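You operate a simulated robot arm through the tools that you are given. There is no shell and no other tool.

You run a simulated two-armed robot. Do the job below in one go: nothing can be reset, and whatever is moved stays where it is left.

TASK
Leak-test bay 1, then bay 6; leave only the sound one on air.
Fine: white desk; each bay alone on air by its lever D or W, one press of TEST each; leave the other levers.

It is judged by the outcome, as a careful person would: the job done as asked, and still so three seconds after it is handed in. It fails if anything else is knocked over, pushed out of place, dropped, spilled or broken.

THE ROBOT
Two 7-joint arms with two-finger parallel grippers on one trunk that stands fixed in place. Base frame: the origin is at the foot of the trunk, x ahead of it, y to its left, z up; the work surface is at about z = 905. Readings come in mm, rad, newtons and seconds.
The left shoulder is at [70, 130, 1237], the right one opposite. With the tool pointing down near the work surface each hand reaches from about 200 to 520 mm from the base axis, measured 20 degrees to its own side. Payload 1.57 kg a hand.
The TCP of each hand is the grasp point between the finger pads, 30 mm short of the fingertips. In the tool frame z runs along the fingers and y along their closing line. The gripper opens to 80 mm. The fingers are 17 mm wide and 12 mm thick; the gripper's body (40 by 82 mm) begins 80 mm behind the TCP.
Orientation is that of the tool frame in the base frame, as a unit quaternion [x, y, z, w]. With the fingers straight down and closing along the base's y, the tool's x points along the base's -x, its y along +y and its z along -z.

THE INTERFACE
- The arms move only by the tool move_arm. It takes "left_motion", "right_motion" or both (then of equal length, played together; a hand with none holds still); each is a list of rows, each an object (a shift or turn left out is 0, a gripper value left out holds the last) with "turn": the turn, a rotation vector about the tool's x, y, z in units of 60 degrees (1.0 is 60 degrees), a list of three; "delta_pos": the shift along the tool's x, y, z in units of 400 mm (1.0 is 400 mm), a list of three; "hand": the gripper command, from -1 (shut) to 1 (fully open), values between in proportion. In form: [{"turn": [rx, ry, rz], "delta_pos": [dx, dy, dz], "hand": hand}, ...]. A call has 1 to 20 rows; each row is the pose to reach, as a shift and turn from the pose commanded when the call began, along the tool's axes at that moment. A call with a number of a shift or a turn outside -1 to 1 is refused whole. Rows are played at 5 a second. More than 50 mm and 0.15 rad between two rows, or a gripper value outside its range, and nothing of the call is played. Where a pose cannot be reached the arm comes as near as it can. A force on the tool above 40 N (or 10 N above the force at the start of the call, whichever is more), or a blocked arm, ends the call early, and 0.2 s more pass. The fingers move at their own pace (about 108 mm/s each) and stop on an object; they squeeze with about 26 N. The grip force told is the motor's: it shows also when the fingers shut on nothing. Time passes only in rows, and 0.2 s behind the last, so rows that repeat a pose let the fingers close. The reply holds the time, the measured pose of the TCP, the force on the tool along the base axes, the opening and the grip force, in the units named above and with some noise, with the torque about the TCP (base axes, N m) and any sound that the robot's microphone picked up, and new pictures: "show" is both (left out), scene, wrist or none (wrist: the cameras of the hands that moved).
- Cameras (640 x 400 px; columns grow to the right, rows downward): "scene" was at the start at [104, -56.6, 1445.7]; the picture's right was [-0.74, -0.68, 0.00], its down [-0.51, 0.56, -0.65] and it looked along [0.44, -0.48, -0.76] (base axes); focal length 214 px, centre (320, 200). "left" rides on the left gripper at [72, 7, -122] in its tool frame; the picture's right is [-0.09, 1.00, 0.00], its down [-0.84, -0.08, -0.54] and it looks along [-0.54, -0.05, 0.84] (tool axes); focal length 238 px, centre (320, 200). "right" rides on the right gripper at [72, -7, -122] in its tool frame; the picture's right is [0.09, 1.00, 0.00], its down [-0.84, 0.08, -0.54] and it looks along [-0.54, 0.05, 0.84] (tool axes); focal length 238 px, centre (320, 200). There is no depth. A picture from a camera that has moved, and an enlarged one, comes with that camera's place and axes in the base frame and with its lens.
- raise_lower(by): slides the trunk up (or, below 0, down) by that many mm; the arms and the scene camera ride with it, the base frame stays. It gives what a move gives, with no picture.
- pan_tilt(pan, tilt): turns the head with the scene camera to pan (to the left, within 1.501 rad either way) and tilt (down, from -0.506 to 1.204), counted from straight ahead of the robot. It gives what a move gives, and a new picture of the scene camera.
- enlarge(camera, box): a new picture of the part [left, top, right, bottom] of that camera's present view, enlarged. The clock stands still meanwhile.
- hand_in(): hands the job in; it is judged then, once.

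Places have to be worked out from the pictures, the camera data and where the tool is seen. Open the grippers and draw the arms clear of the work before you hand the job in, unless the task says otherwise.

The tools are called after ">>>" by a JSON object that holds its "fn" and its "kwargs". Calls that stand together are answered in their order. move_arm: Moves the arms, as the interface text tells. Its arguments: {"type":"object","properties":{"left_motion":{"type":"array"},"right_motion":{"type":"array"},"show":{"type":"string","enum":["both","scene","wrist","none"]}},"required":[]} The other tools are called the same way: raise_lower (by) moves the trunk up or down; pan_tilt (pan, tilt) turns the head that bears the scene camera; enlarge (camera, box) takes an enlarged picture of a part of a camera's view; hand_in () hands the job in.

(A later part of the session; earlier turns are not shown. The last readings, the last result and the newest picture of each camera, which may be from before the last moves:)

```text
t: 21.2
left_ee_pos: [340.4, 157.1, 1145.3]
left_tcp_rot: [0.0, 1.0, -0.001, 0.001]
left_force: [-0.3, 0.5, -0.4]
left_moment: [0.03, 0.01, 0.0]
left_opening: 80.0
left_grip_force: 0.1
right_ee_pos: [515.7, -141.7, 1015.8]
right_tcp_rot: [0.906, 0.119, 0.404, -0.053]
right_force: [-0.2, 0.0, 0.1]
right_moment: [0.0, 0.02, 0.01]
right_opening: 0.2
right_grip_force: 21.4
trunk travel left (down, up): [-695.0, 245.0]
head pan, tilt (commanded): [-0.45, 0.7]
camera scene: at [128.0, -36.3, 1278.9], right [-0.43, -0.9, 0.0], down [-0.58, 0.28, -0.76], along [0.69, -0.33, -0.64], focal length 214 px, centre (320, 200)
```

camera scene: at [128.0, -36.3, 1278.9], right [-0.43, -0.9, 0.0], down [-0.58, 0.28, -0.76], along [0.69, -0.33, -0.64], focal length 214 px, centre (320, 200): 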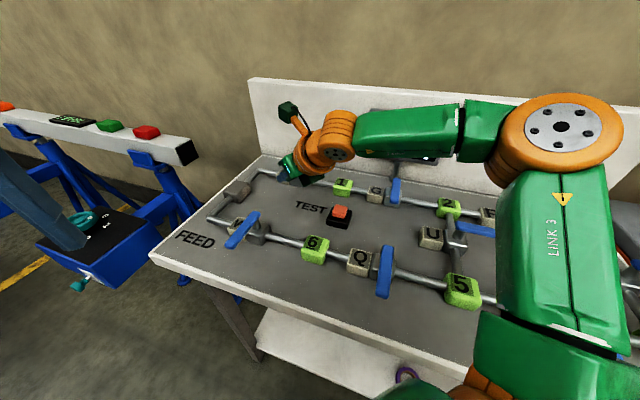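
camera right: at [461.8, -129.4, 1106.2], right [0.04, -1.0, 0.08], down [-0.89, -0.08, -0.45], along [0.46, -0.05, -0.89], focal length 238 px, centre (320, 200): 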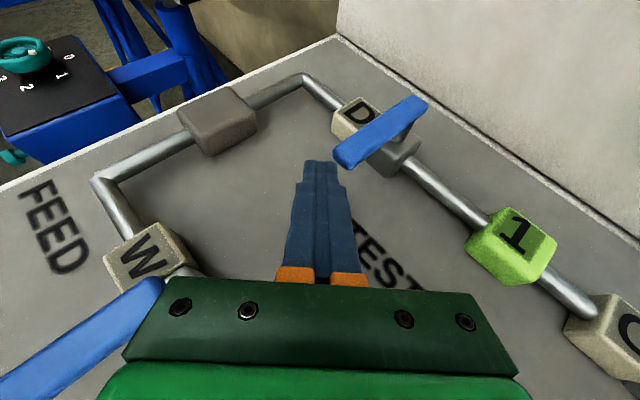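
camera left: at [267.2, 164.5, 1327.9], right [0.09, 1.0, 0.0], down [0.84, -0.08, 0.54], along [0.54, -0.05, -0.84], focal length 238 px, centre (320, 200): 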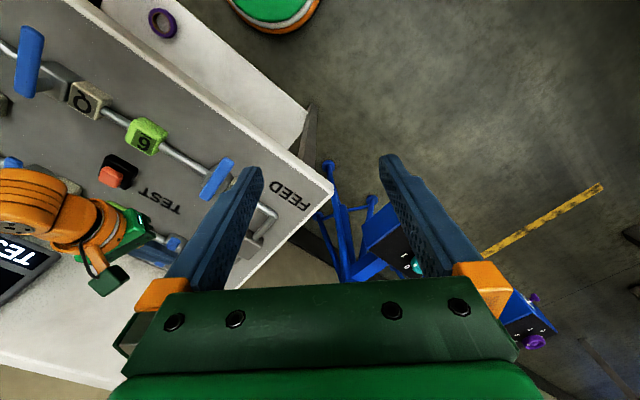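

The pose is as planned. Now I'll bring the fingertips forward at height to about (580,-122), left of the lever tip, then down to z near 962.

>>> {"fn": "move_arm", "kwargs": {"right_motion": [{"delta_pos": [0.0343, -0.0018, 0.0455]}, {"delta_pos": [0.0685, -0.0037, 0.0911]}, {"delta_pos": [0.0407, -0.0037, 0.1161]}, {"delta_pos": [0.0128, -0.0037, 0.1411]}, {"delta_pos": [0.0128, -0.0037, 0.1411]}], "show": "both"}}

```text
t: 22.4
left_ee_pos: [339.6, 158.7, 1145.8]
left_tcp_rot: [-0.001, 1.0, -0.001, -0.001]
left_force: [0.4, 0.8, 0.0]
left_moment: [0.0, -0.01, -0.01]
left_opening: 79.8
left_grip_force: 0.1
right_ee_pos: [558.5, -128.2, 981.0]
right_tcp_rot: [0.906, 0.118, 0.403, -0.053]
right_force: [0.3, -0.6, 0.0]
right_moment: [-0.02, 0.02, -0.01]
right_opening: 0.0
right_grip_force: 21.6
trunk travel left (down, up): [-695.0, 245.0]
head pan, tilt (commanded): [-0.45, 0.7]
camera scene: at [128.4, -36.4, 1278.9], right [-0.43, -0.9, 0.0], down [-0.58, 0.28, -0.76], along [0.69, -0.33, -0.64], focal length 214 px, centre (320, 200)
camera right: at [516.3, -132.6, 1116.5], right [0.32, -0.95, 0.07], down [-0.91, -0.32, -0.26], along [0.27, 0.02, -0.96], focal length 238 px, centre (320, 200)
```

scene: 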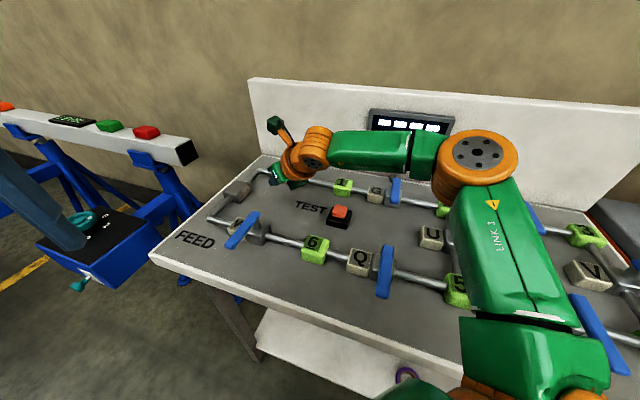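
right: 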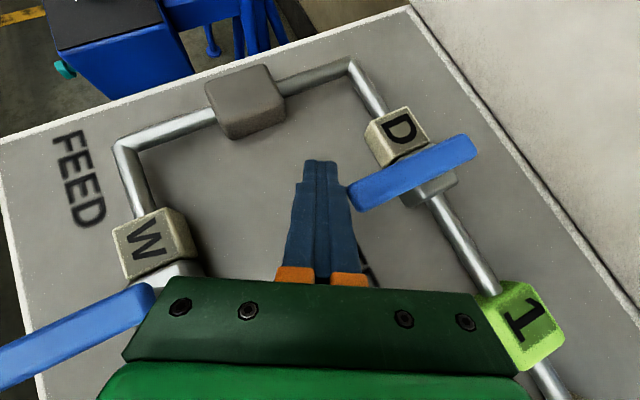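

The hand reached its target at (558.5,-128,981). The lever turns out about 20 mm wide, with its end near (568,-149), so my fingertips are slightly beyond its end. I'll enlarge to judge the engagement and look for any stop pins on the valve.

>>> {"fn": "enlarge", "kwargs": {"camera": "right", "box": [290, 90, 490, 240]}}

>>> {"fn": "enlarge", "kwargs": {"camera": "scene", "box": [210, 150, 410, 300]}}

```text
2.67 times, centred on (390, 165) of right
camera zoom: at [516.3, -132.6, 1116.5], right [0.32, -0.95, 0.07], down [-0.91, -0.32, -0.26], along [0.27, 0.02, -0.96], focal length 636 px, centre (133, 293)
```

zoom: 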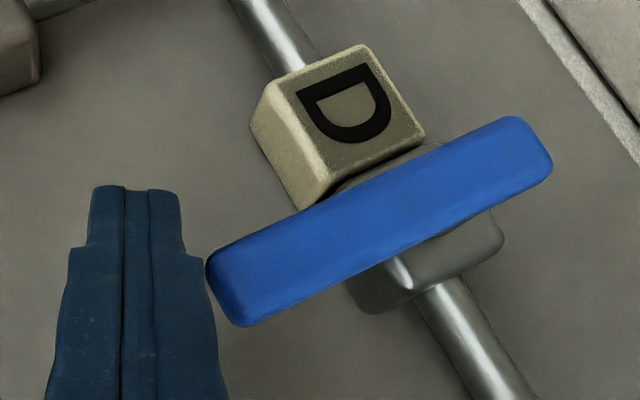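

```text
2.67 times, centred on (310, 225) of scene
camera zoom: at [128.4, -36.4, 1278.9], right [-0.43, -0.9, 0.0], down [-0.58, 0.28, -0.76], along [0.69, -0.33, -0.64], focal length 572 px, centre (347, 133)
```

zoom: 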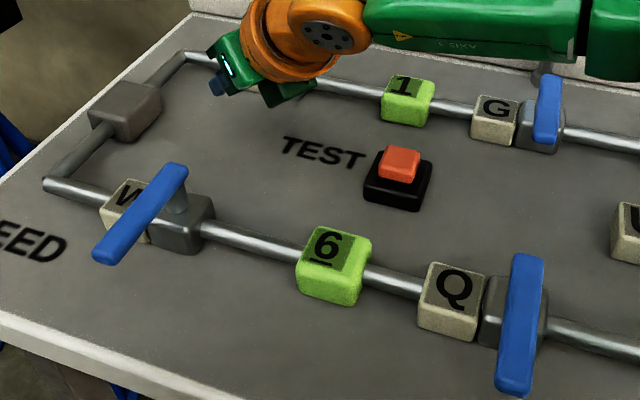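

The D label block is only about 25 mm tall, so it's no obstacle; the valve shows no visible stop pins. Testing the lever from its right side is easiest to reach, so I'll lift, cross to the right and set the fingertips next to its right face at about (554,-178,957).

>>> {"fn": "move_arm", "kwargs": {"right_motion": [{"delta_pos": [0.065, 0, -0.0585]}, {"delta_pos": [0.032, 0.0592, -0.0953]}, {"delta_pos": [-0.0013, 0.1186, -0.1322]}, {"delta_pos": [-0.0375, 0.1186, -0.0996]}, {"delta_pos": [-0.0737, 0.1186, -0.067]}, {"delta_pos": [-0.0737, 0.1186, -0.067]}], "show": "both"}}

```text
t: 23.8
left_ee_pos: [339.6, 157.6, 1145.7]
left_tcp_rot: [-0.001, 1.0, 0.0, 0.0]
left_force: [0.1, 0.1, 0.7]
left_moment: [-0.03, -0.03, -0.01]
left_opening: 80.1
left_grip_force: 0.0
right_ee_pos: [535.2, -183.2, 978.0]
right_tcp_rot: [0.906, 0.118, 0.404, -0.052]
right_force: [-0.1, -0.1, -1.3]
right_moment: [0.01, 0.01, 0.0]
right_opening: 0.0
right_grip_force: 21.2
trunk travel left (down, up): [-695.0, 245.0]
head pan, tilt (commanded): [-0.45, 0.7]
camera scene: at [127.8, -36.6, 1278.9], right [-0.43, -0.9, 0.0], down [-0.58, 0.28, -0.76], along [0.69, -0.33, -0.64], focal length 214 px, centre (320, 200)
camera right: at [490.9, -188.3, 1112.7], right [0.32, -0.95, 0.07], down [-0.91, -0.32, -0.26], along [0.27, 0.02, -0.96], focal length 238 px, centre (320, 200)
```

scene: 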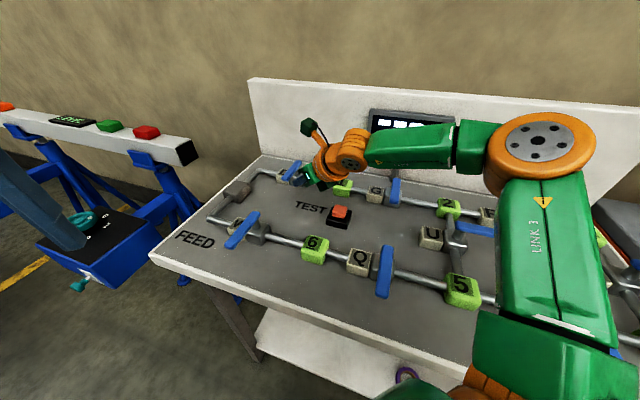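
right: 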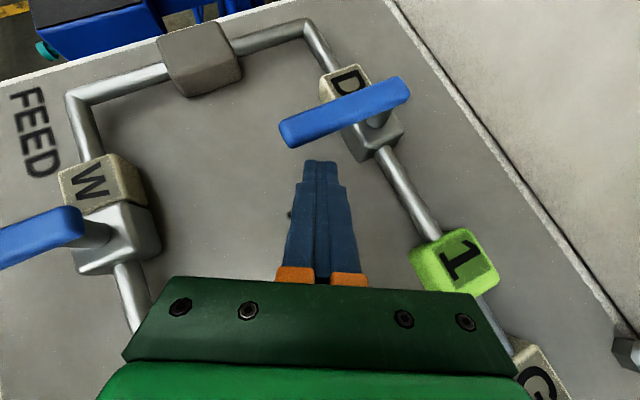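

The fingertips are about 17 mm from the lever's right face. I'll push gently left (clockwise from above) in small steps, watching the force, to see whether it turns this way.

>>> {"fn": "move_arm", "kwargs": {"right_motion": [{"delta_pos": [0.0104, -0.008, 0.0116]}, {"delta_pos": [0.0208, -0.0159, 0.0231]}, {"delta_pos": [0.0268, -0.0205, 0.0297]}, {"delta_pos": [0.0327, -0.025, 0.0364]}, {"delta_pos": [0.0387, -0.0296, 0.043]}], "show": "wrist"}}

```text
t: 25.0
left_ee_pos: [331.3, 152.5, 1148.8]
left_tcp_rot: [-0.001, 1.0, 0.003, 0.004]
left_force: [0.1, 0.1, -0.2]
left_moment: [-0.03, 0.0, 0.0]
left_opening: 80.0
left_grip_force: 0.0
right_ee_pos: [543.1, -174.8, 975.9]
right_tcp_rot: [0.908, 0.116, 0.4, -0.05]
right_force: [-20.1, -19.5, -2.7]
right_moment: [-0.22, 0.18, -0.04]
right_opening: 0.0
right_grip_force: 21.5
trunk travel left (down, up): [-695.0, 245.0]
head pan, tilt (commanded): [-0.45, 0.7]
stopped in row 5 (right hand): the force on the tool passed its limit at 42 N (the readings are from after the stop); the commanded pose is now the measured one
camera right: at [502.0, -179.0, 1111.2], right [0.31, -0.95, 0.07], down [-0.91, -0.32, -0.25], along [0.26, 0.02, -0.97], focal length 238 px, centre (320, 200)
```

right: 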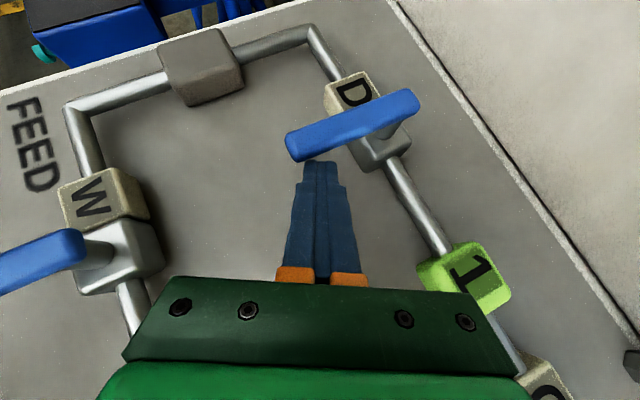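

Turning left is blocked: 42 N and the lever didn't move, so it must turn the other way, towards bay 1. I'll back off and lift clear of the lever.

>>> {"fn": "move_arm", "kwargs": {"right_motion": [{"delta_pos": [-0.0179, 0.0137, -0.0198]}, {"delta_pos": [0.024, 0.0137, -0.0575]}, {"delta_pos": [0.0657, 0.0137, -0.0951]}, {"delta_pos": [0.0657, 0.0137, -0.0951]}], "show": "both"}}

>>> {"fn": "enlarge", "kwargs": {"camera": "right", "box": [240, 60, 480, 220]}}

```text
t: 25.6
left_ee_pos: [341.3, 158.8, 1144.6]
left_tcp_rot: [-0.001, 1.0, -0.001, 0.0]
left_force: [-0.7, -0.1, 0.2]
left_moment: [0.0, -0.04, 0.02]
left_opening: 79.9
left_grip_force: 0.1
right_ee_pos: [540.4, -176.7, 979.7]
right_tcp_rot: [0.913, 0.118, 0.387, -0.049]
right_force: [0.3, -0.4, -3.8]
right_moment: [-0.23, 0.31, -0.12]
right_opening: 0.1
right_grip_force: 21.6
trunk travel left (down, up): [-695.0, 245.0]
head pan, tilt (commanded): [-0.45, 0.7]
stopped in row 2 (right hand): the force on the tool passed its limit at 54 N (the readings are from after the stop); the commanded pose is now the measured one
camera scene: at [130.1, -35.9, 1278.9], right [-0.43, -0.9, 0.0], down [-0.58, 0.28, -0.76], along [0.69, -0.33, -0.65], focal length 214 px, centre (320, 200)
camera right: at [501.1, -179.6, 1115.9], right [0.32, -0.95, 0.07], down [-0.92, -0.32, -0.22], along [0.23, 0.01, -0.97], focal length 238 px, centre (320, 200)
```

scene: 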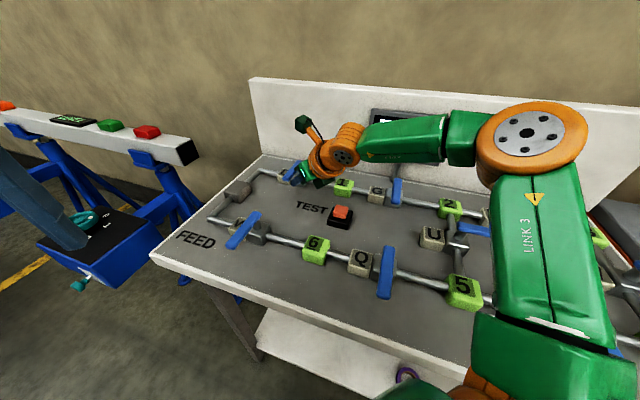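
right: 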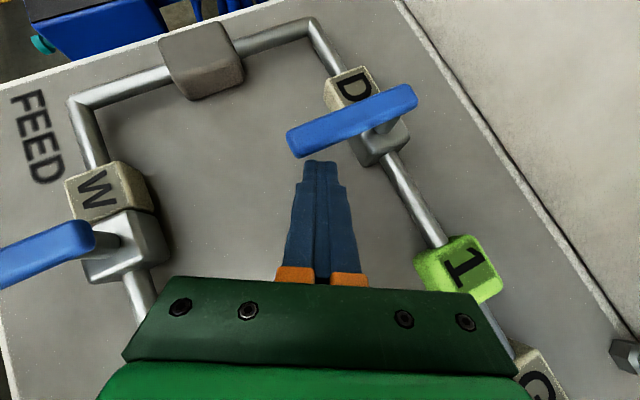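

```text
2.50 times, centred on (360, 140) of right
camera zoom: at [501.1, -179.6, 1115.9], right [0.32, -0.95, 0.07], down [-0.92, -0.32, -0.22], along [0.23, 0.01, -0.97], focal length 596 px, centre (220, 350)
```

zoom: 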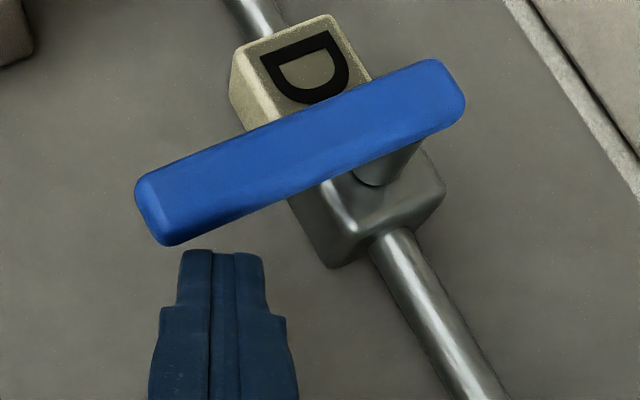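

A 54 N catch occurred as I lifted, so the fingertip was still partly under the lever's edge; the lever looks unchanged. This time I'll back straight off 24 mm level, with no lift, and only then rise.

>>> {"fn": "move_arm", "kwargs": {"right_motion": [{"delta_pos": [-0.0123, 0.0092, -0.0127]}, {"delta_pos": [-0.0246, 0.0184, -0.0254]}, {"delta_pos": [-0.037, 0.0276, -0.0381]}, {"delta_pos": [-0.037, 0.0276, -0.0381]}], "show": "wrist"}}

```text
t: 26.6
left_ee_pos: [341.6, 158.8, 1144.7]
left_tcp_rot: [-0.002, 1.0, -0.001, -0.001]
left_force: [0.2, 0.6, 0.5]
left_moment: [-0.03, -0.02, 0.02]
left_opening: 80.0
left_grip_force: 0.0
right_ee_pos: [520.4, -191.2, 980.5]
right_tcp_rot: [0.913, 0.119, 0.388, -0.049]
right_force: [0.5, 0.1, 0.1]
right_moment: [-0.03, 0.02, -0.02]
right_opening: 0.0
right_grip_force: 21.3
trunk travel left (down, up): [-695.0, 245.0]
head pan, tilt (commanded): [-0.45, 0.7]
camera right: at [482.3, -194.7, 1117.2], right [0.32, -0.95, 0.07], down [-0.92, -0.32, -0.23], along [0.24, 0.01, -0.97], focal length 238 px, centre (320, 200)
```

right: 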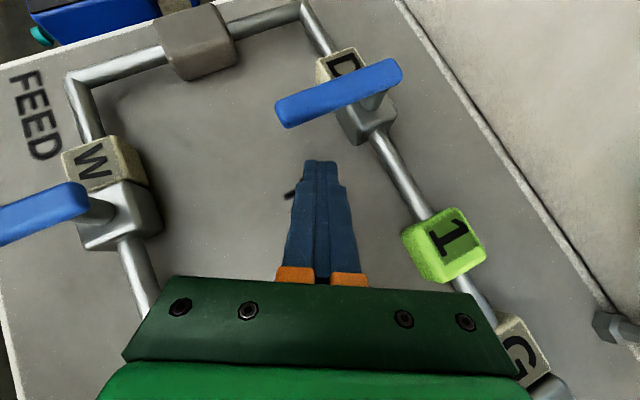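

The hand is free and force-free. I'll enlarge this unloaded view to refine the pivot, the lever's height and its lie.

>>> {"fn": "enlarge", "kwargs": {"camera": "right", "box": [260, 30, 480, 180]}}

```text
2.67 times, centred on (370, 105) of right
camera zoom: at [482.3, -194.7, 1117.2], right [0.32, -0.95, 0.07], down [-0.92, -0.32, -0.23], along [0.24, 0.01, -0.97], focal length 636 px, centre (187, 453)
```

zoom: 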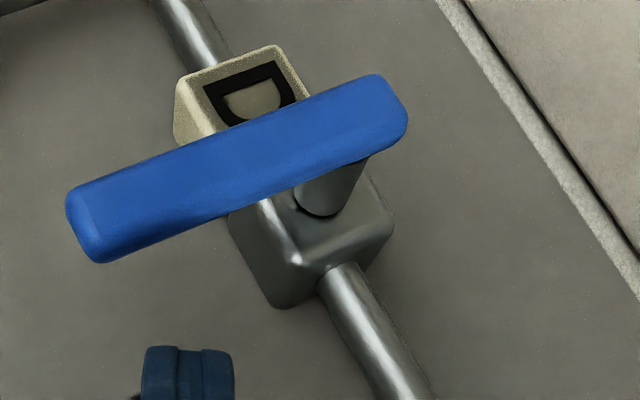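

I place the pivot at about (622,-207), the lever's reach at about 81 mm and its width at about 19 mm. To hook it from the left I need a 52° tilt and 28° left yaw, so I'll rise straight up first, then reorient and shift left above the lever.

>>> {"fn": "move_arm", "kwargs": {"right_motion": [{"delta_pos": [0.0718, 0.0002, -0.0695]}, {"delta_pos": [0.144, 0.0002, -0.139], "turn": [0.0561, 0.0336, -0.0481]}, {"delta_pos": [0.1695, -0.043, -0.1125], "turn": [0.1122, 0.0673, -0.0961]}, {"delta_pos": [0.1955, -0.086, -0.0858], "turn": [0.1683, 0.1009, -0.1442]}, {"delta_pos": [0.1955, -0.086, -0.0858], "turn": [0.1683, 0.1009, -0.1442]}], "show": "none"}}

>>> {"fn": "raise_lower", "kwargs": {"by": -40}}

>>> {"fn": "pan_tilt", "kwargs": {"pan": -0.5, "tilt": 0.62}}

```text
t: 27.8
left_ee_pos: [339.0, 157.7, 1145.6]
left_tcp_rot: [-0.001, 1.0, -0.001, 0.001]
left_force: [-0.9, -0.3, 0.0]
left_moment: [0.02, -0.02, 0.01]
left_opening: 79.9
left_grip_force: 0.0
right_ee_pos: [539.9, -151.5, 1059.6]
right_tcp_rot: [0.871, 0.218, 0.426, -0.106]
right_force: [0.1, -0.7, 0.4]
right_moment: [0.01, -0.04, 0.0]
right_opening: 0.2
right_grip_force: 21.3
trunk travel left (down, up): [-695.0, 245.0]
head pan, tilt (commanded): [-0.45, 0.7]
```

```text
t: 28.6
left_ee_pos: [339.4, 158.8, 1105.7]
left_tcp_rot: [0.0, 1.0, 0.001, 0.001]
left_force: [0.1, 0.0, 0.2]
left_moment: [-0.01, 0.0, 0.01]
left_opening: 80.1
left_grip_force: 0.0
right_ee_pos: [540.0, -151.3, 1019.2]
right_tcp_rot: [0.871, 0.218, 0.426, -0.106]
right_force: [-1.1, 0.3, 0.5]
right_moment: [0.0, -0.02, 0.04]
right_opening: 0.0
right_grip_force: 20.9
trunk travel left (down, up): [-655.0, 285.0]
head pan, tilt (commanded): [-0.45, 0.7]
```

```text
t: 29.2
left_ee_pos: [339.4, 158.7, 1104.8]
left_tcp_rot: [-0.001, 1.0, 0.0, 0.001]
left_force: [0.5, -0.1, -0.9]
left_moment: [-0.01, -0.01, -0.05]
left_opening: 80.2
left_grip_force: 0.1
right_ee_pos: [541.6, -152.3, 1020.2]
right_tcp_rot: [0.872, 0.219, 0.426, -0.106]
right_force: [-0.4, 0.5, -0.5]
right_moment: [-0.01, 0.0, 0.02]
right_opening: 0.0
right_grip_force: 21.6
trunk travel left (down, up): [-655.0, 285.0]
head pan, tilt (commanded): [-0.499, 0.62]
camera scene: at [128.6, -41.4, 1245.8], right [-0.48, -0.88, 0.0], down [-0.51, 0.28, -0.81], along [0.71, -0.39, -0.58], focal length 214 px, centre (320, 200)
```

scene: 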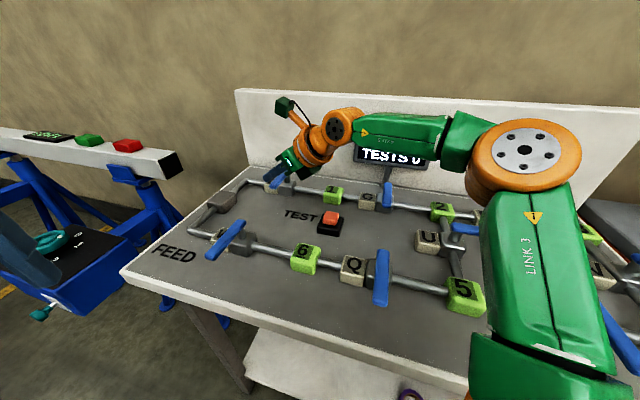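

The trunk is lower and the hand holds the planned tilt at (541,-152,1020). I'll move the fingertips at height to above (610,-122), the left side of the lever, and look before descending.

>>> {"fn": "move_arm", "kwargs": {"right_motion": [{"delta_pos": [0.0397, 0.0081, 0.0508]}, {"delta_pos": [0.0794, 0.0163, 0.1016]}, {"delta_pos": [0.0794, 0.0163, 0.1016]}], "show": "wrist"}}

```text
t: 30.0
left_ee_pos: [338.9, 158.7, 1106.0]
left_tcp_rot: [-0.001, 1.0, -0.001, 0.001]
left_force: [0.0, -0.5, -0.2]
left_moment: [-0.01, -0.02, 0.01]
left_opening: 79.8
left_grip_force: 0.0
right_ee_pos: [578.8, -136.1, 1015.6]
right_tcp_rot: [0.872, 0.218, 0.426, -0.106]
right_force: [-0.9, 0.2, 0.4]
right_moment: [0.01, 0.0, -0.03]
right_opening: 0.0
right_grip_force: 20.9
right hand out of reach, approached as far as the arm can: row 2, 3
trunk travel left (down, up): [-655.0, 285.0]
head pan, tilt (commanded): [-0.499, 0.62]
camera right: at [529.4, -155.4, 1148.4], right [0.52, -0.85, 0.07], down [-0.8, -0.51, -0.33], along [0.32, 0.11, -0.94], focal length 238 px, centre (320, 200)
```

right: 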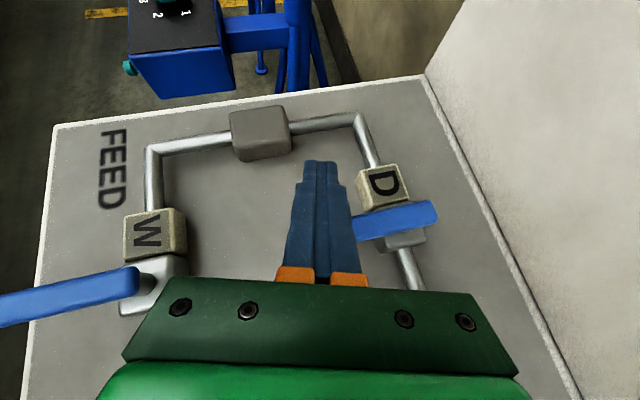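

The fingertips are at about (600,-125,997), which by my geometry leaves about 4 mm clearance left of the lever if I go straight down to z near 963. I'll go halfway, nudging slightly left, and look again.

>>> {"fn": "move_arm", "kwargs": {"right_motion": [{"delta_pos": [-0.0146, -0.002, 0.0157]}, {"delta_pos": [-0.0293, -0.0041, 0.0315]}, {"delta_pos": [-0.0293, -0.0041, 0.0315]}], "show": "wrist"}}

>>> {"fn": "enlarge", "kwargs": {"camera": "right", "box": [280, 130, 460, 270]}}

```text
t: 30.8
left_ee_pos: [339.4, 159.2, 1105.0]
left_tcp_rot: [-0.001, 1.0, 0.0, 0.002]
left_force: [-0.7, 0.0, 0.2]
left_moment: [0.0, -0.03, 0.01]
left_opening: 80.1
left_grip_force: 0.0
right_ee_pos: [581.8, -133.3, 1000.1]
right_tcp_rot: [0.871, 0.217, 0.427, -0.106]
right_force: [-0.1, -0.1, 0.2]
right_moment: [-0.02, 0.05, 0.03]
right_opening: 0.0
right_grip_force: 20.6
trunk travel left (down, up): [-655.0, 285.0]
head pan, tilt (commanded): [-0.499, 0.62]
camera right: at [532.0, -152.0, 1131.2], right [0.52, -0.85, 0.07], down [-0.79, -0.51, -0.33], along [0.32, 0.11, -0.94], focal length 238 px, centre (320, 200)
```

right: 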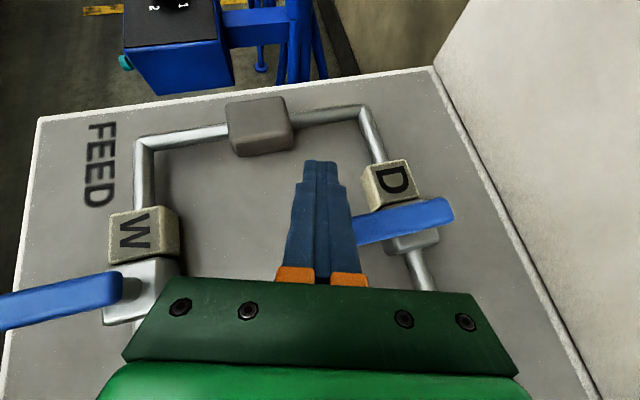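

```text
2.86 times, centred on (370, 200) of right
camera zoom: at [532.0, -152.0, 1131.2], right [0.52, -0.85, 0.07], down [-0.79, -0.51, -0.33], along [0.32, 0.11, -0.94], focal length 681 px, centre (177, 200)
```

zoom: 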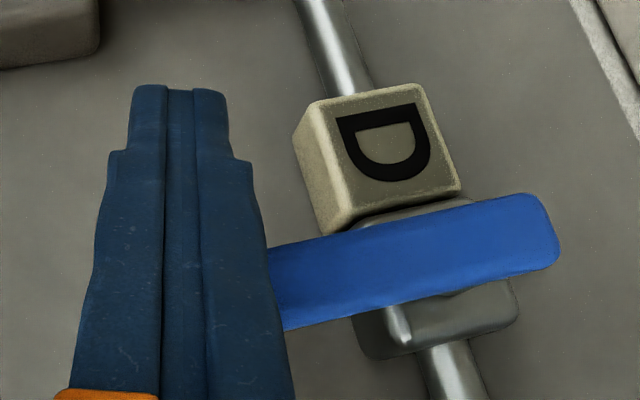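

It reached (582,-133,1000) with no reach warning, and the fingers now cross above the lever near its tip. I'll go down the last 18 mm with a bit more leftward clearance.

>>> {"fn": "move_arm", "kwargs": {"right_motion": [{"delta_pos": [-0.0125, -0.0052, 0.0205]}, {"delta_pos": [-0.025, -0.0052, 0.041]}, {"delta_pos": [-0.025, -0.0052, 0.041]}], "show": "both"}}

>>> {"fn": "enlarge", "kwargs": {"camera": "scene", "box": [190, 120, 350, 240]}}

```text
t: 31.6
left_ee_pos: [339.3, 158.2, 1104.3]
left_tcp_rot: [-0.001, 1.0, -0.001, 0.001]
left_force: [-0.3, -0.4, 0.1]
left_moment: [0.01, 0.01, 0.01]
left_opening: 79.7
left_grip_force: 0.0
right_ee_pos: [584.2, -129.5, 981.4]
right_tcp_rot: [0.871, 0.218, 0.427, -0.106]
right_force: [0.3, -0.7, -0.2]
right_moment: [-0.02, 0.0, 0.03]
right_opening: 0.0
right_grip_force: 21.3
trunk travel left (down, up): [-655.0, 285.0]
head pan, tilt (commanded): [-0.499, 0.62]
camera scene: at [128.6, -41.4, 1245.8], right [-0.48, -0.88, 0.0], down [-0.51, 0.28, -0.81], along [0.71, -0.39, -0.58], focal length 214 px, centre (320, 200)
camera right: at [534.7, -148.4, 1112.7], right [0.52, -0.85, 0.07], down [-0.79, -0.51, -0.33], along [0.32, 0.11, -0.94], focal length 238 px, centre (320, 200)
```

scene: 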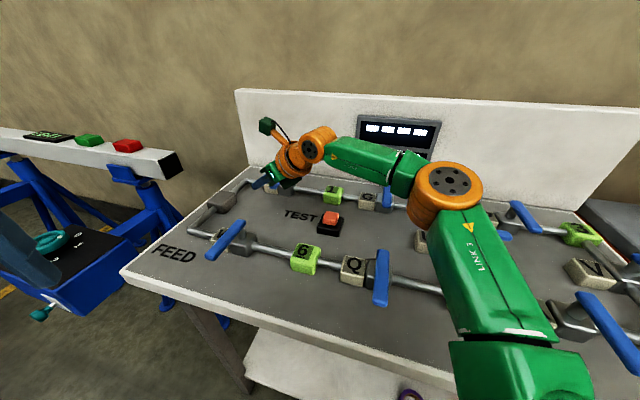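
right: 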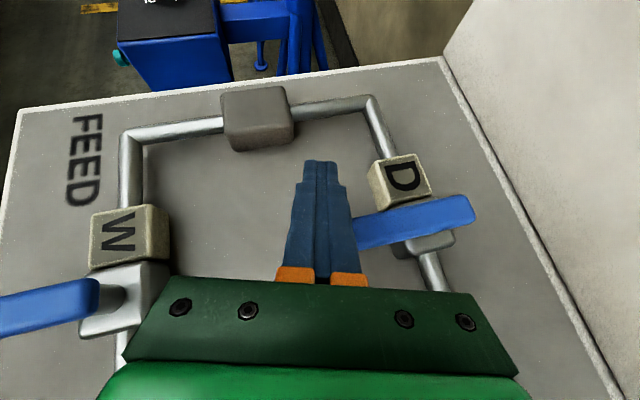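

```text
3.33 times, centred on (270, 180) of scene
camera zoom: at [128.6, -41.4, 1245.8], right [-0.48, -0.88, 0.0], down [-0.51, 0.28, -0.81], along [0.71, -0.39, -0.58], focal length 715 px, centre (487, 267)
```

zoom: 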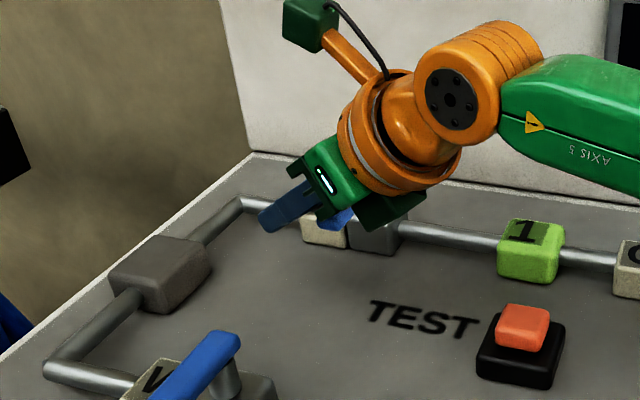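

The fingertips are at about (605,-118,963), past the lever's left face, with an estimated 13 mm clearance and no contact force. I'll drop 7 mm and pull back towards the right along the lever's arc for about 15° to see if it turns.

>>> {"fn": "move_arm", "kwargs": {"right_motion": [{"delta_pos": [-0.0138, 0, 0.0108]}, {"delta_pos": [-0.0178, 0.0206, 0.0057]}, {"delta_pos": [-0.0307, 0.025, -0.011]}, {"delta_pos": [-0.0435, 0.033, -0.0272]}], "show": "wrist"}}

```text
t: 32.6
left_ee_pos: [339.5, 158.6, 1104.6]
left_tcp_rot: [-0.001, 1.0, -0.001, 0.001]
left_force: [0.3, -0.3, 0.2]
left_moment: [-0.05, -0.03, -0.02]
left_opening: 80.3
left_grip_force: 0.1
right_ee_pos: [574.1, -150.6, 973.5]
right_tcp_rot: [0.872, 0.218, 0.426, -0.105]
right_force: [0.5, 0.4, 0.1]
right_moment: [0.0, 0.0, 0.0]
right_opening: 0.0
right_grip_force: 21.7
trunk travel left (down, up): [-655.0, 285.0]
head pan, tilt (commanded): [-0.499, 0.62]
camera right: at [525.4, -168.4, 1106.1], right [0.52, -0.85, 0.07], down [-0.8, -0.51, -0.33], along [0.32, 0.11, -0.94], focal length 238 px, centre (320, 200)
```

right: 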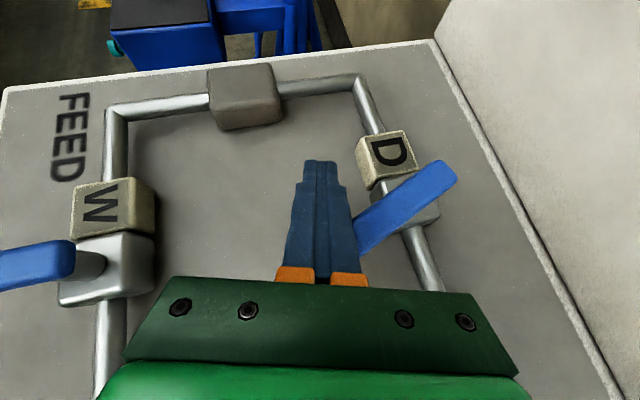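

The lever turns easily this way with almost no force. I'll continue along the arc, sweeping right for roughly another 45°.

>>> {"fn": "move_arm", "kwargs": {"right_motion": [{"delta_pos": [-0.012, 0.01, -0.0154]}, {"delta_pos": [-0.0241, 0.0203, -0.0308]}, {"delta_pos": [-0.035, 0.035, -0.0448]}, {"delta_pos": [-0.0459, 0.0496, -0.0587]}, {"delta_pos": [-0.0568, 0.067, -0.0727]}, {"delta_pos": [-0.0678, 0.0845, -0.0867]}], "show": "wrist"}}

```text
t: 34.0
left_ee_pos: [339.0, 158.9, 1104.9]
left_tcp_rot: [-0.001, 1.0, 0.0, 0.001]
left_force: [0.3, -0.9, 0.9]
left_moment: [-0.01, 0.03, 0.05]
left_opening: 80.0
left_grip_force: 0.0
right_ee_pos: [552.8, -201.3, 974.8]
right_tcp_rot: [0.872, 0.217, 0.426, -0.105]
right_force: [-0.5, 0.4, 0.2]
right_moment: [0.0, 0.01, 0.02]
right_opening: 0.0
right_grip_force: 21.0
trunk travel left (down, up): [-655.0, 285.0]
head pan, tilt (commanded): [-0.499, 0.62]
camera right: at [503.5, -218.6, 1106.7], right [0.52, -0.85, 0.07], down [-0.79, -0.51, -0.33], along [0.32, 0.11, -0.94], focal length 238 px, centre (320, 200)
```

right: 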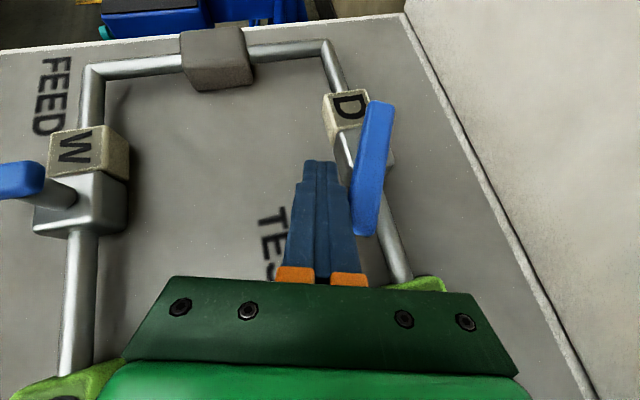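

The lever is now about 27° short of lying along the pipe towards bay 1. I'll continue the sweep, pushing with the fingertips on its front face.

>>> {"fn": "move_arm", "kwargs": {"right_motion": [{"delta_pos": [-0.011, 0.02, -0.0142]}, {"delta_pos": [-0.0221, 0.0398, -0.0283]}, {"delta_pos": [-0.0265, 0.0587, -0.034]}, {"delta_pos": [-0.0308, 0.0776, -0.0394]}], "show": "wrist"}}

>>> {"fn": "enlarge", "kwargs": {"camera": "right", "box": [260, 40, 480, 290]}}

```text
t: 35.0
left_ee_pos: [341.2, 158.1, 1104.8]
left_tcp_rot: [-0.001, 1.0, -0.002, 0.001]
left_force: [-0.3, 0.3, -0.6]
left_moment: [-0.02, 0.01, 0.0]
left_opening: 80.0
left_grip_force: 0.0
right_ee_pos: [549.8, -238.0, 975.5]
right_tcp_rot: [0.872, 0.218, 0.426, -0.106]
right_force: [-0.1, 0.1, 0.6]
right_moment: [-0.01, -0.02, 0.02]
right_opening: 0.0
right_grip_force: 21.3
trunk travel left (down, up): [-655.0, 285.0]
head pan, tilt (commanded): [-0.499, 0.62]
camera right: at [500.5, -256.1, 1106.5], right [0.52, -0.85, 0.07], down [-0.79, -0.51, -0.33], along [0.32, 0.11, -0.94], focal length 238 px, centre (320, 200)
```

right: 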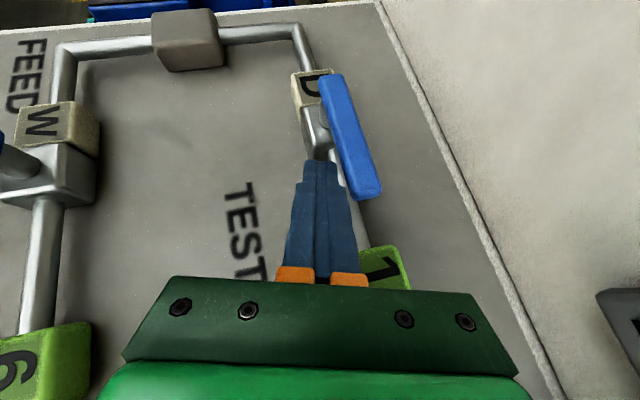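

```text
1.60 times, centred on (370, 165) of right
camera zoom: at [500.5, -256.1, 1106.5], right [0.52, -0.85, 0.07], down [-0.79, -0.51, -0.33], along [0.32, 0.11, -0.94], focal length 381 px, centre (240, 256)
```

zoom: 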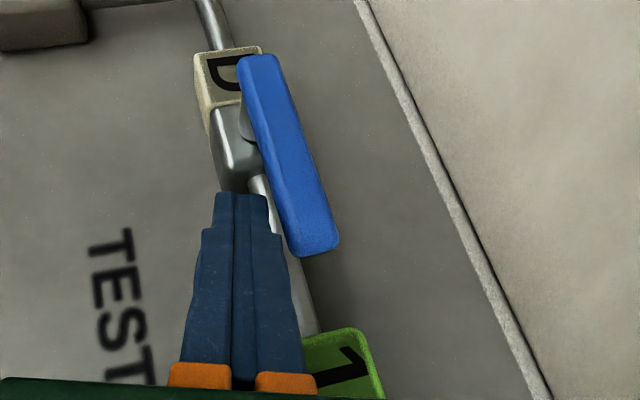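

The lever now measures about 225°, right along the pipe. I'll nudge 4 mm more to feel whether it has seated on its open stop.

>>> {"fn": "move_arm", "kwargs": {"right_motion": [{"delta_pos": [0.0009, 0.0047, 0.0011]}, {"delta_pos": [0.0018, 0.0095, 0.0023]}, {"delta_pos": [0.0018, 0.0095, 0.0023]}], "show": "wrist"}}

```text
t: 35.8
left_ee_pos: [338.0, 159.4, 1104.0]
left_tcp_rot: [-0.002, 1.0, -0.001, 0.0]
left_force: [-0.5, 0.9, -0.6]
left_moment: [-0.03, -0.01, -0.02]
left_opening: 80.0
left_grip_force: 0.1
right_ee_pos: [550.8, -238.3, 974.9]
right_tcp_rot: [0.872, 0.219, 0.425, -0.105]
right_force: [-5.9, 2.3, -5.8]
right_moment: [0.02, 0.18, 0.07]
right_opening: 0.0
right_grip_force: 20.7
trunk travel left (down, up): [-655.0, 285.0]
head pan, tilt (commanded): [-0.499, 0.62]
camera right: at [502.4, -256.8, 1106.7], right [0.52, -0.85, 0.07], down [-0.79, -0.51, -0.33], along [0.32, 0.11, -0.94], focal length 238 px, centre (320, 200)
```

right: 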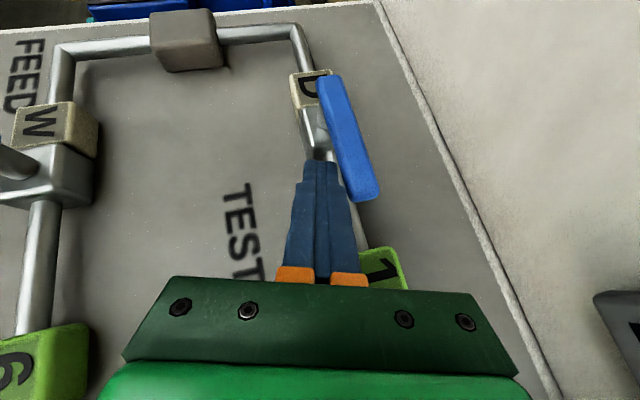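

Resistance of about 8 N built up, so the D lever is seated on its open stop, along the pipe. I'll back off level from its front side, then lift clear.

>>> {"fn": "move_arm", "kwargs": {"right_motion": [{"delta_pos": [-0.0045, -0.0238, -0.0058]}, {"delta_pos": [-0.009, -0.0477, -0.0115]}, {"delta_pos": [0.0305, -0.0477, -0.0423]}, {"delta_pos": [0.0697, -0.0477, -0.0731]}, {"delta_pos": [0.109, -0.0477, -0.1039]}, {"delta_pos": [0.109, -0.0477, -0.1039]}], "show": "both"}}

>>> {"fn": "enlarge", "kwargs": {"camera": "scene", "box": [180, 100, 460, 270]}}

```text
t: 37.2
left_ee_pos: [340.3, 158.4, 1105.8]
left_tcp_rot: [-0.001, 1.0, 0.0, 0.0]
left_force: [-0.2, -0.5, -0.2]
left_moment: [0.01, 0.03, 0.0]
left_opening: 79.9
left_grip_force: 0.0
right_ee_pos: [538.0, -225.3, 1034.2]
right_tcp_rot: [0.872, 0.218, 0.426, -0.106]
right_force: [0.0, -0.8, -0.1]
right_moment: [0.02, 0.03, 0.01]
right_opening: 0.0
right_grip_force: 21.0
trunk travel left (down, up): [-655.0, 285.0]
head pan, tilt (commanded): [-0.499, 0.62]
camera scene: at [128.8, -41.6, 1245.8], right [-0.48, -0.88, 0.0], down [-0.51, 0.28, -0.81], along [0.71, -0.39, -0.58], focal length 214 px, centre (320, 200)
camera right: at [489.3, -244.2, 1165.9], right [0.52, -0.85, 0.07], down [-0.79, -0.51, -0.33], along [0.32, 0.11, -0.94], focal length 238 px, centre (320, 200)
```

scene: 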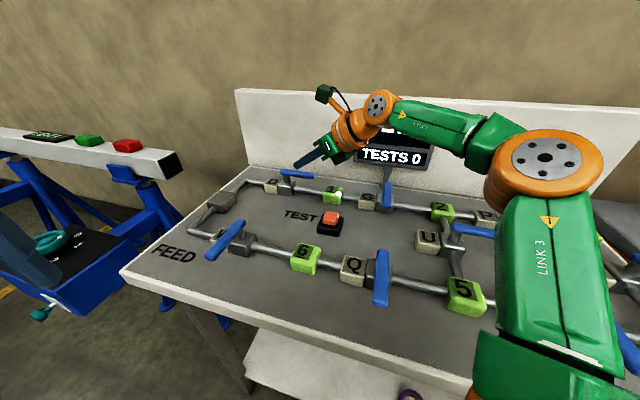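
right: 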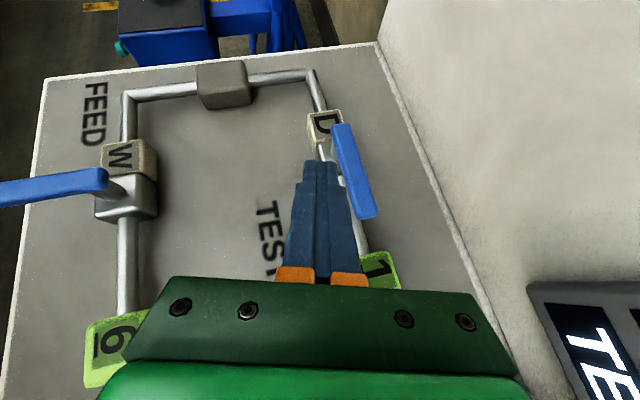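

```text
2.29 times, centred on (320, 185) of scene
camera zoom: at [128.8, -41.6, 1245.8], right [-0.48, -0.88, 0.0], down [-0.51, 0.28, -0.81], along [0.71, -0.39, -0.58], focal length 490 px, centre (320, 234)
```

zoom: 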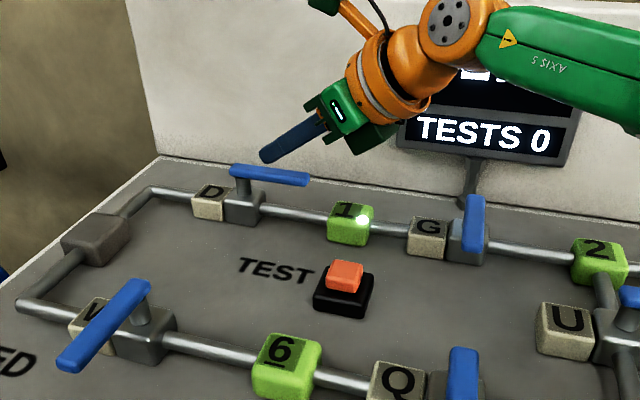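

Bay 1's block now shows a lit lamp and no other lamp is on, so bay 1 alone is on air. Next is TEST, which I place at (430,-234) with its top near z 944. I'll raise the trunk 100 mm for a steeper hand and move above the button.

>>> {"fn": "raise_lower", "kwargs": {"by": 100}}

>>> {"fn": "move_arm", "kwargs": {"right_motion": [{"delta_pos": [-0.0738, -0.0224, -0.0149], "turn": [-0.0176, -0.0732, 0.0202]}, {"delta_pos": [-0.1476, -0.0448, -0.0297], "turn": [-0.0352, -0.1463, 0.0404]}, {"delta_pos": [-0.2214, -0.0672, -0.0446], "turn": [-0.0528, -0.2195, 0.0607]}, {"delta_pos": [-0.2952, -0.0896, -0.0594], "turn": [-0.0704, -0.2926, 0.0809]}, {"delta_pos": [-0.369, -0.112, -0.0743], "turn": [-0.088, -0.3658, 0.1011]}, {"delta_pos": [-0.369, -0.112, -0.0743], "turn": [-0.088, -0.3658, 0.1011]}], "show": "both"}}

```text
t: 38.6
left_ee_pos: [339.5, 158.3, 1204.9]
left_tcp_rot: [-0.001, 1.0, -0.002, 0.001]
left_force: [0.1, 1.0, 0.9]
left_moment: [-0.02, 0.0, -0.01]
left_opening: 80.0
left_grip_force: 0.1
right_ee_pos: [538.5, -225.6, 1135.1]
right_tcp_rot: [0.872, 0.217, 0.426, -0.106]
right_force: [-1.1, 0.1, -0.4]
right_moment: [0.0, -0.02, -0.02]
right_opening: 0.0
right_grip_force: 21.2
trunk travel left (down, up): [-755.0, 185.0]
head pan, tilt (commanded): [-0.499, 0.62]
```

```text
t: 40.0
left_ee_pos: [341.1, 159.6, 1203.7]
left_tcp_rot: [-0.001, 1.0, -0.001, 0.001]
left_force: [-0.4, -0.2, 0.6]
left_moment: [-0.01, -0.02, -0.03]
left_opening: 80.2
left_grip_force: 0.1
right_ee_pos: [415.4, -238.2, 1037.1]
right_tcp_rot: [0.951, 0.168, 0.256, -0.046]
right_force: [0.2, 0.2, 1.6]
right_moment: [0.01, 0.03, 0.02]
right_opening: 0.1
right_grip_force: 21.2
trunk travel left (down, up): [-755.0, 185.0]
head pan, tilt (commanded): [-0.499, 0.62]
camera scene: at [129.0, -41.5, 1345.8], right [-0.48, -0.88, 0.0], down [-0.51, 0.28, -0.81], along [0.71, -0.39, -0.58], focal length 214 px, centre (320, 200)
camera right: at [414.8, -232.2, 1178.8], right [0.42, -0.91, 0.05], down [-0.91, -0.41, 0.05], along [-0.03, -0.06, -1.0], focal length 238 px, centre (320, 200)
```

scene: 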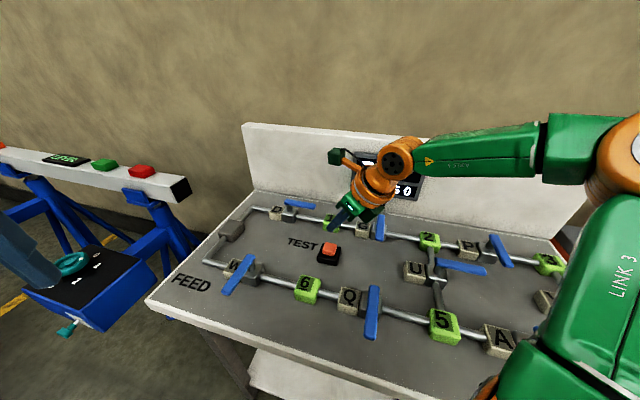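
right: 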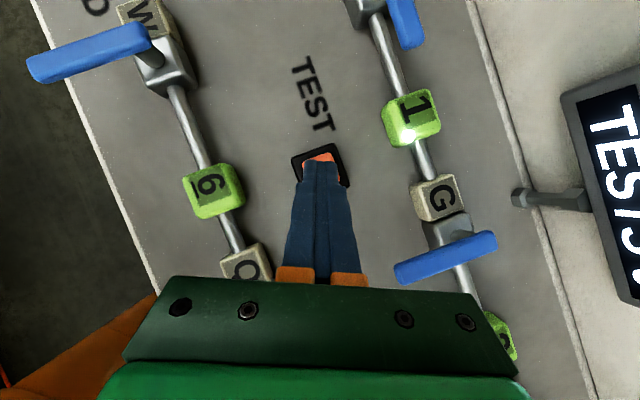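

Bay 1's lamp is clearly lit, and the fingertips hang over the TEST button at about (430,-233,1011). I'll enlarge the wrist and scene views to check the alignment before pressing.

>>> {"fn": "enlarge", "kwargs": {"camera": "right", "box": [260, 110, 400, 220]}}

>>> {"fn": "enlarge", "kwargs": {"camera": "scene", "box": [260, 130, 460, 280]}}

```text
3.64 times, centred on (330, 165) of right
camera zoom: at [414.8, -232.2, 1178.8], right [0.42, -0.91, 0.05], down [-0.91, -0.41, 0.05], along [-0.03, -0.06, -1.0], focal length 867 px, centre (284, 327)
```

zoom: 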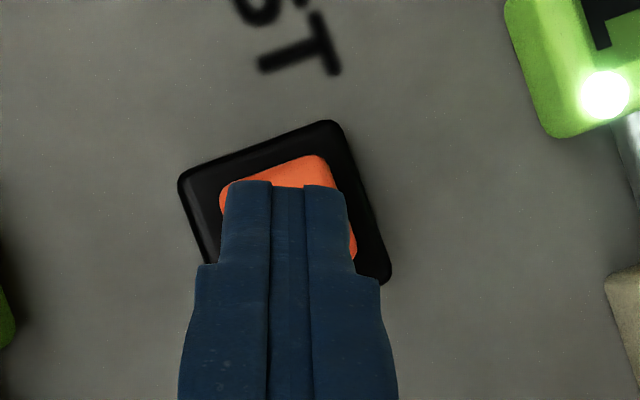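

```text
2.67 times, centred on (360, 205) of scene
camera zoom: at [129.0, -41.5, 1345.8], right [-0.48, -0.88, 0.0], down [-0.51, 0.28, -0.81], along [0.71, -0.39, -0.58], focal length 572 px, centre (213, 187)
```

zoom: 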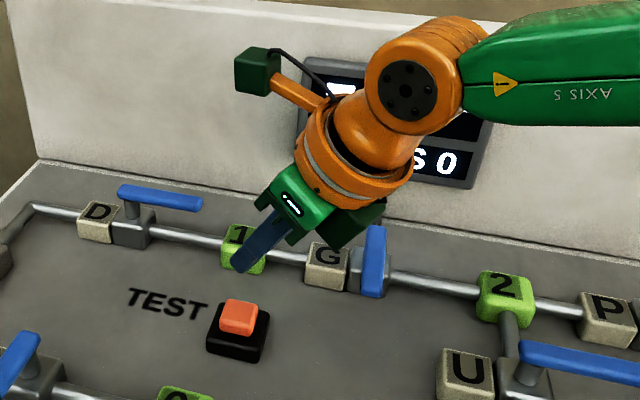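

The cap is about 27 mm square, centred near (432,-235). I'll shift 7 mm forward and lower to just above it (tip z near 965) for a last check.

>>> {"fn": "move_arm", "kwargs": {"right_motion": [{"delta_pos": [-0.0144, 0.002, 0.0359]}, {"delta_pos": [-0.0289, 0.004, 0.0719]}, {"delta_pos": [-0.0433, 0.006, 0.1078]}, {"delta_pos": [-0.0433, 0.006, 0.1078]}], "show": "both"}}

>>> {"fn": "enlarge", "kwargs": {"camera": "scene", "box": [270, 130, 450, 270]}}

```text
t: 41.0
left_ee_pos: [338.7, 158.2, 1205.0]
left_tcp_rot: [0.0, 1.0, -0.002, 0.0]
left_force: [0.2, -0.4, -0.3]
left_moment: [-0.01, 0.0, -0.03]
left_opening: 79.9
left_grip_force: 0.0
right_ee_pos: [424.6, -238.4, 990.5]
right_tcp_rot: [0.951, 0.167, 0.256, -0.044]
right_force: [-0.5, 0.5, -0.2]
right_moment: [-0.03, 0.0, 0.0]
right_opening: 0.0
right_grip_force: 21.6
trunk travel left (down, up): [-755.0, 185.0]
head pan, tilt (commanded): [-0.499, 0.62]
camera scene: at [128.5, -41.4, 1345.9], right [-0.48, -0.88, 0.0], down [-0.51, 0.28, -0.81], along [0.71, -0.39, -0.58], focal length 214 px, centre (320, 200)
camera right: at [421.9, -231.7, 1132.2], right [0.42, -0.91, 0.05], down [-0.91, -0.41, 0.05], along [-0.03, -0.06, -1.0], focal length 238 px, centre (320, 200)
```

scene: 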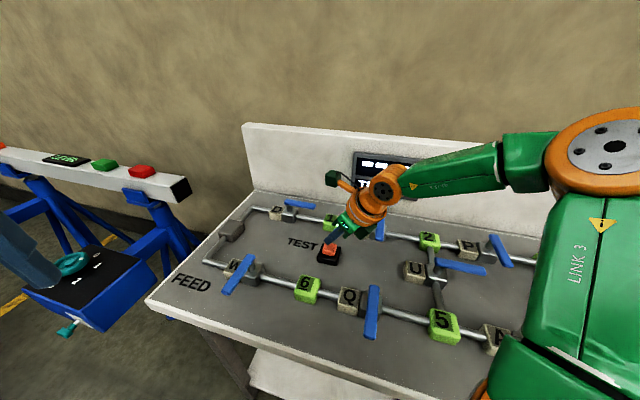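
right: 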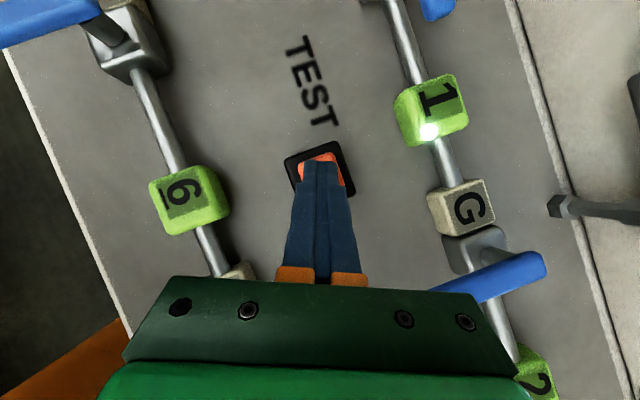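

```text
2.86 times, centred on (360, 200) of scene
camera zoom: at [128.5, -41.4, 1345.9], right [-0.48, -0.88, 0.0], down [-0.51, 0.28, -0.81], along [0.71, -0.39, -0.58], focal length 613 px, centre (206, 200)
```

zoom: 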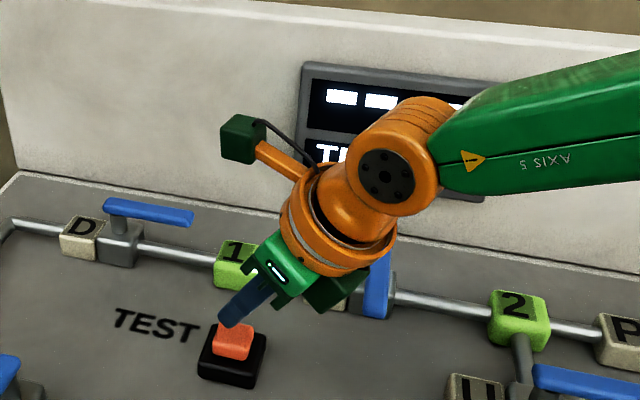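

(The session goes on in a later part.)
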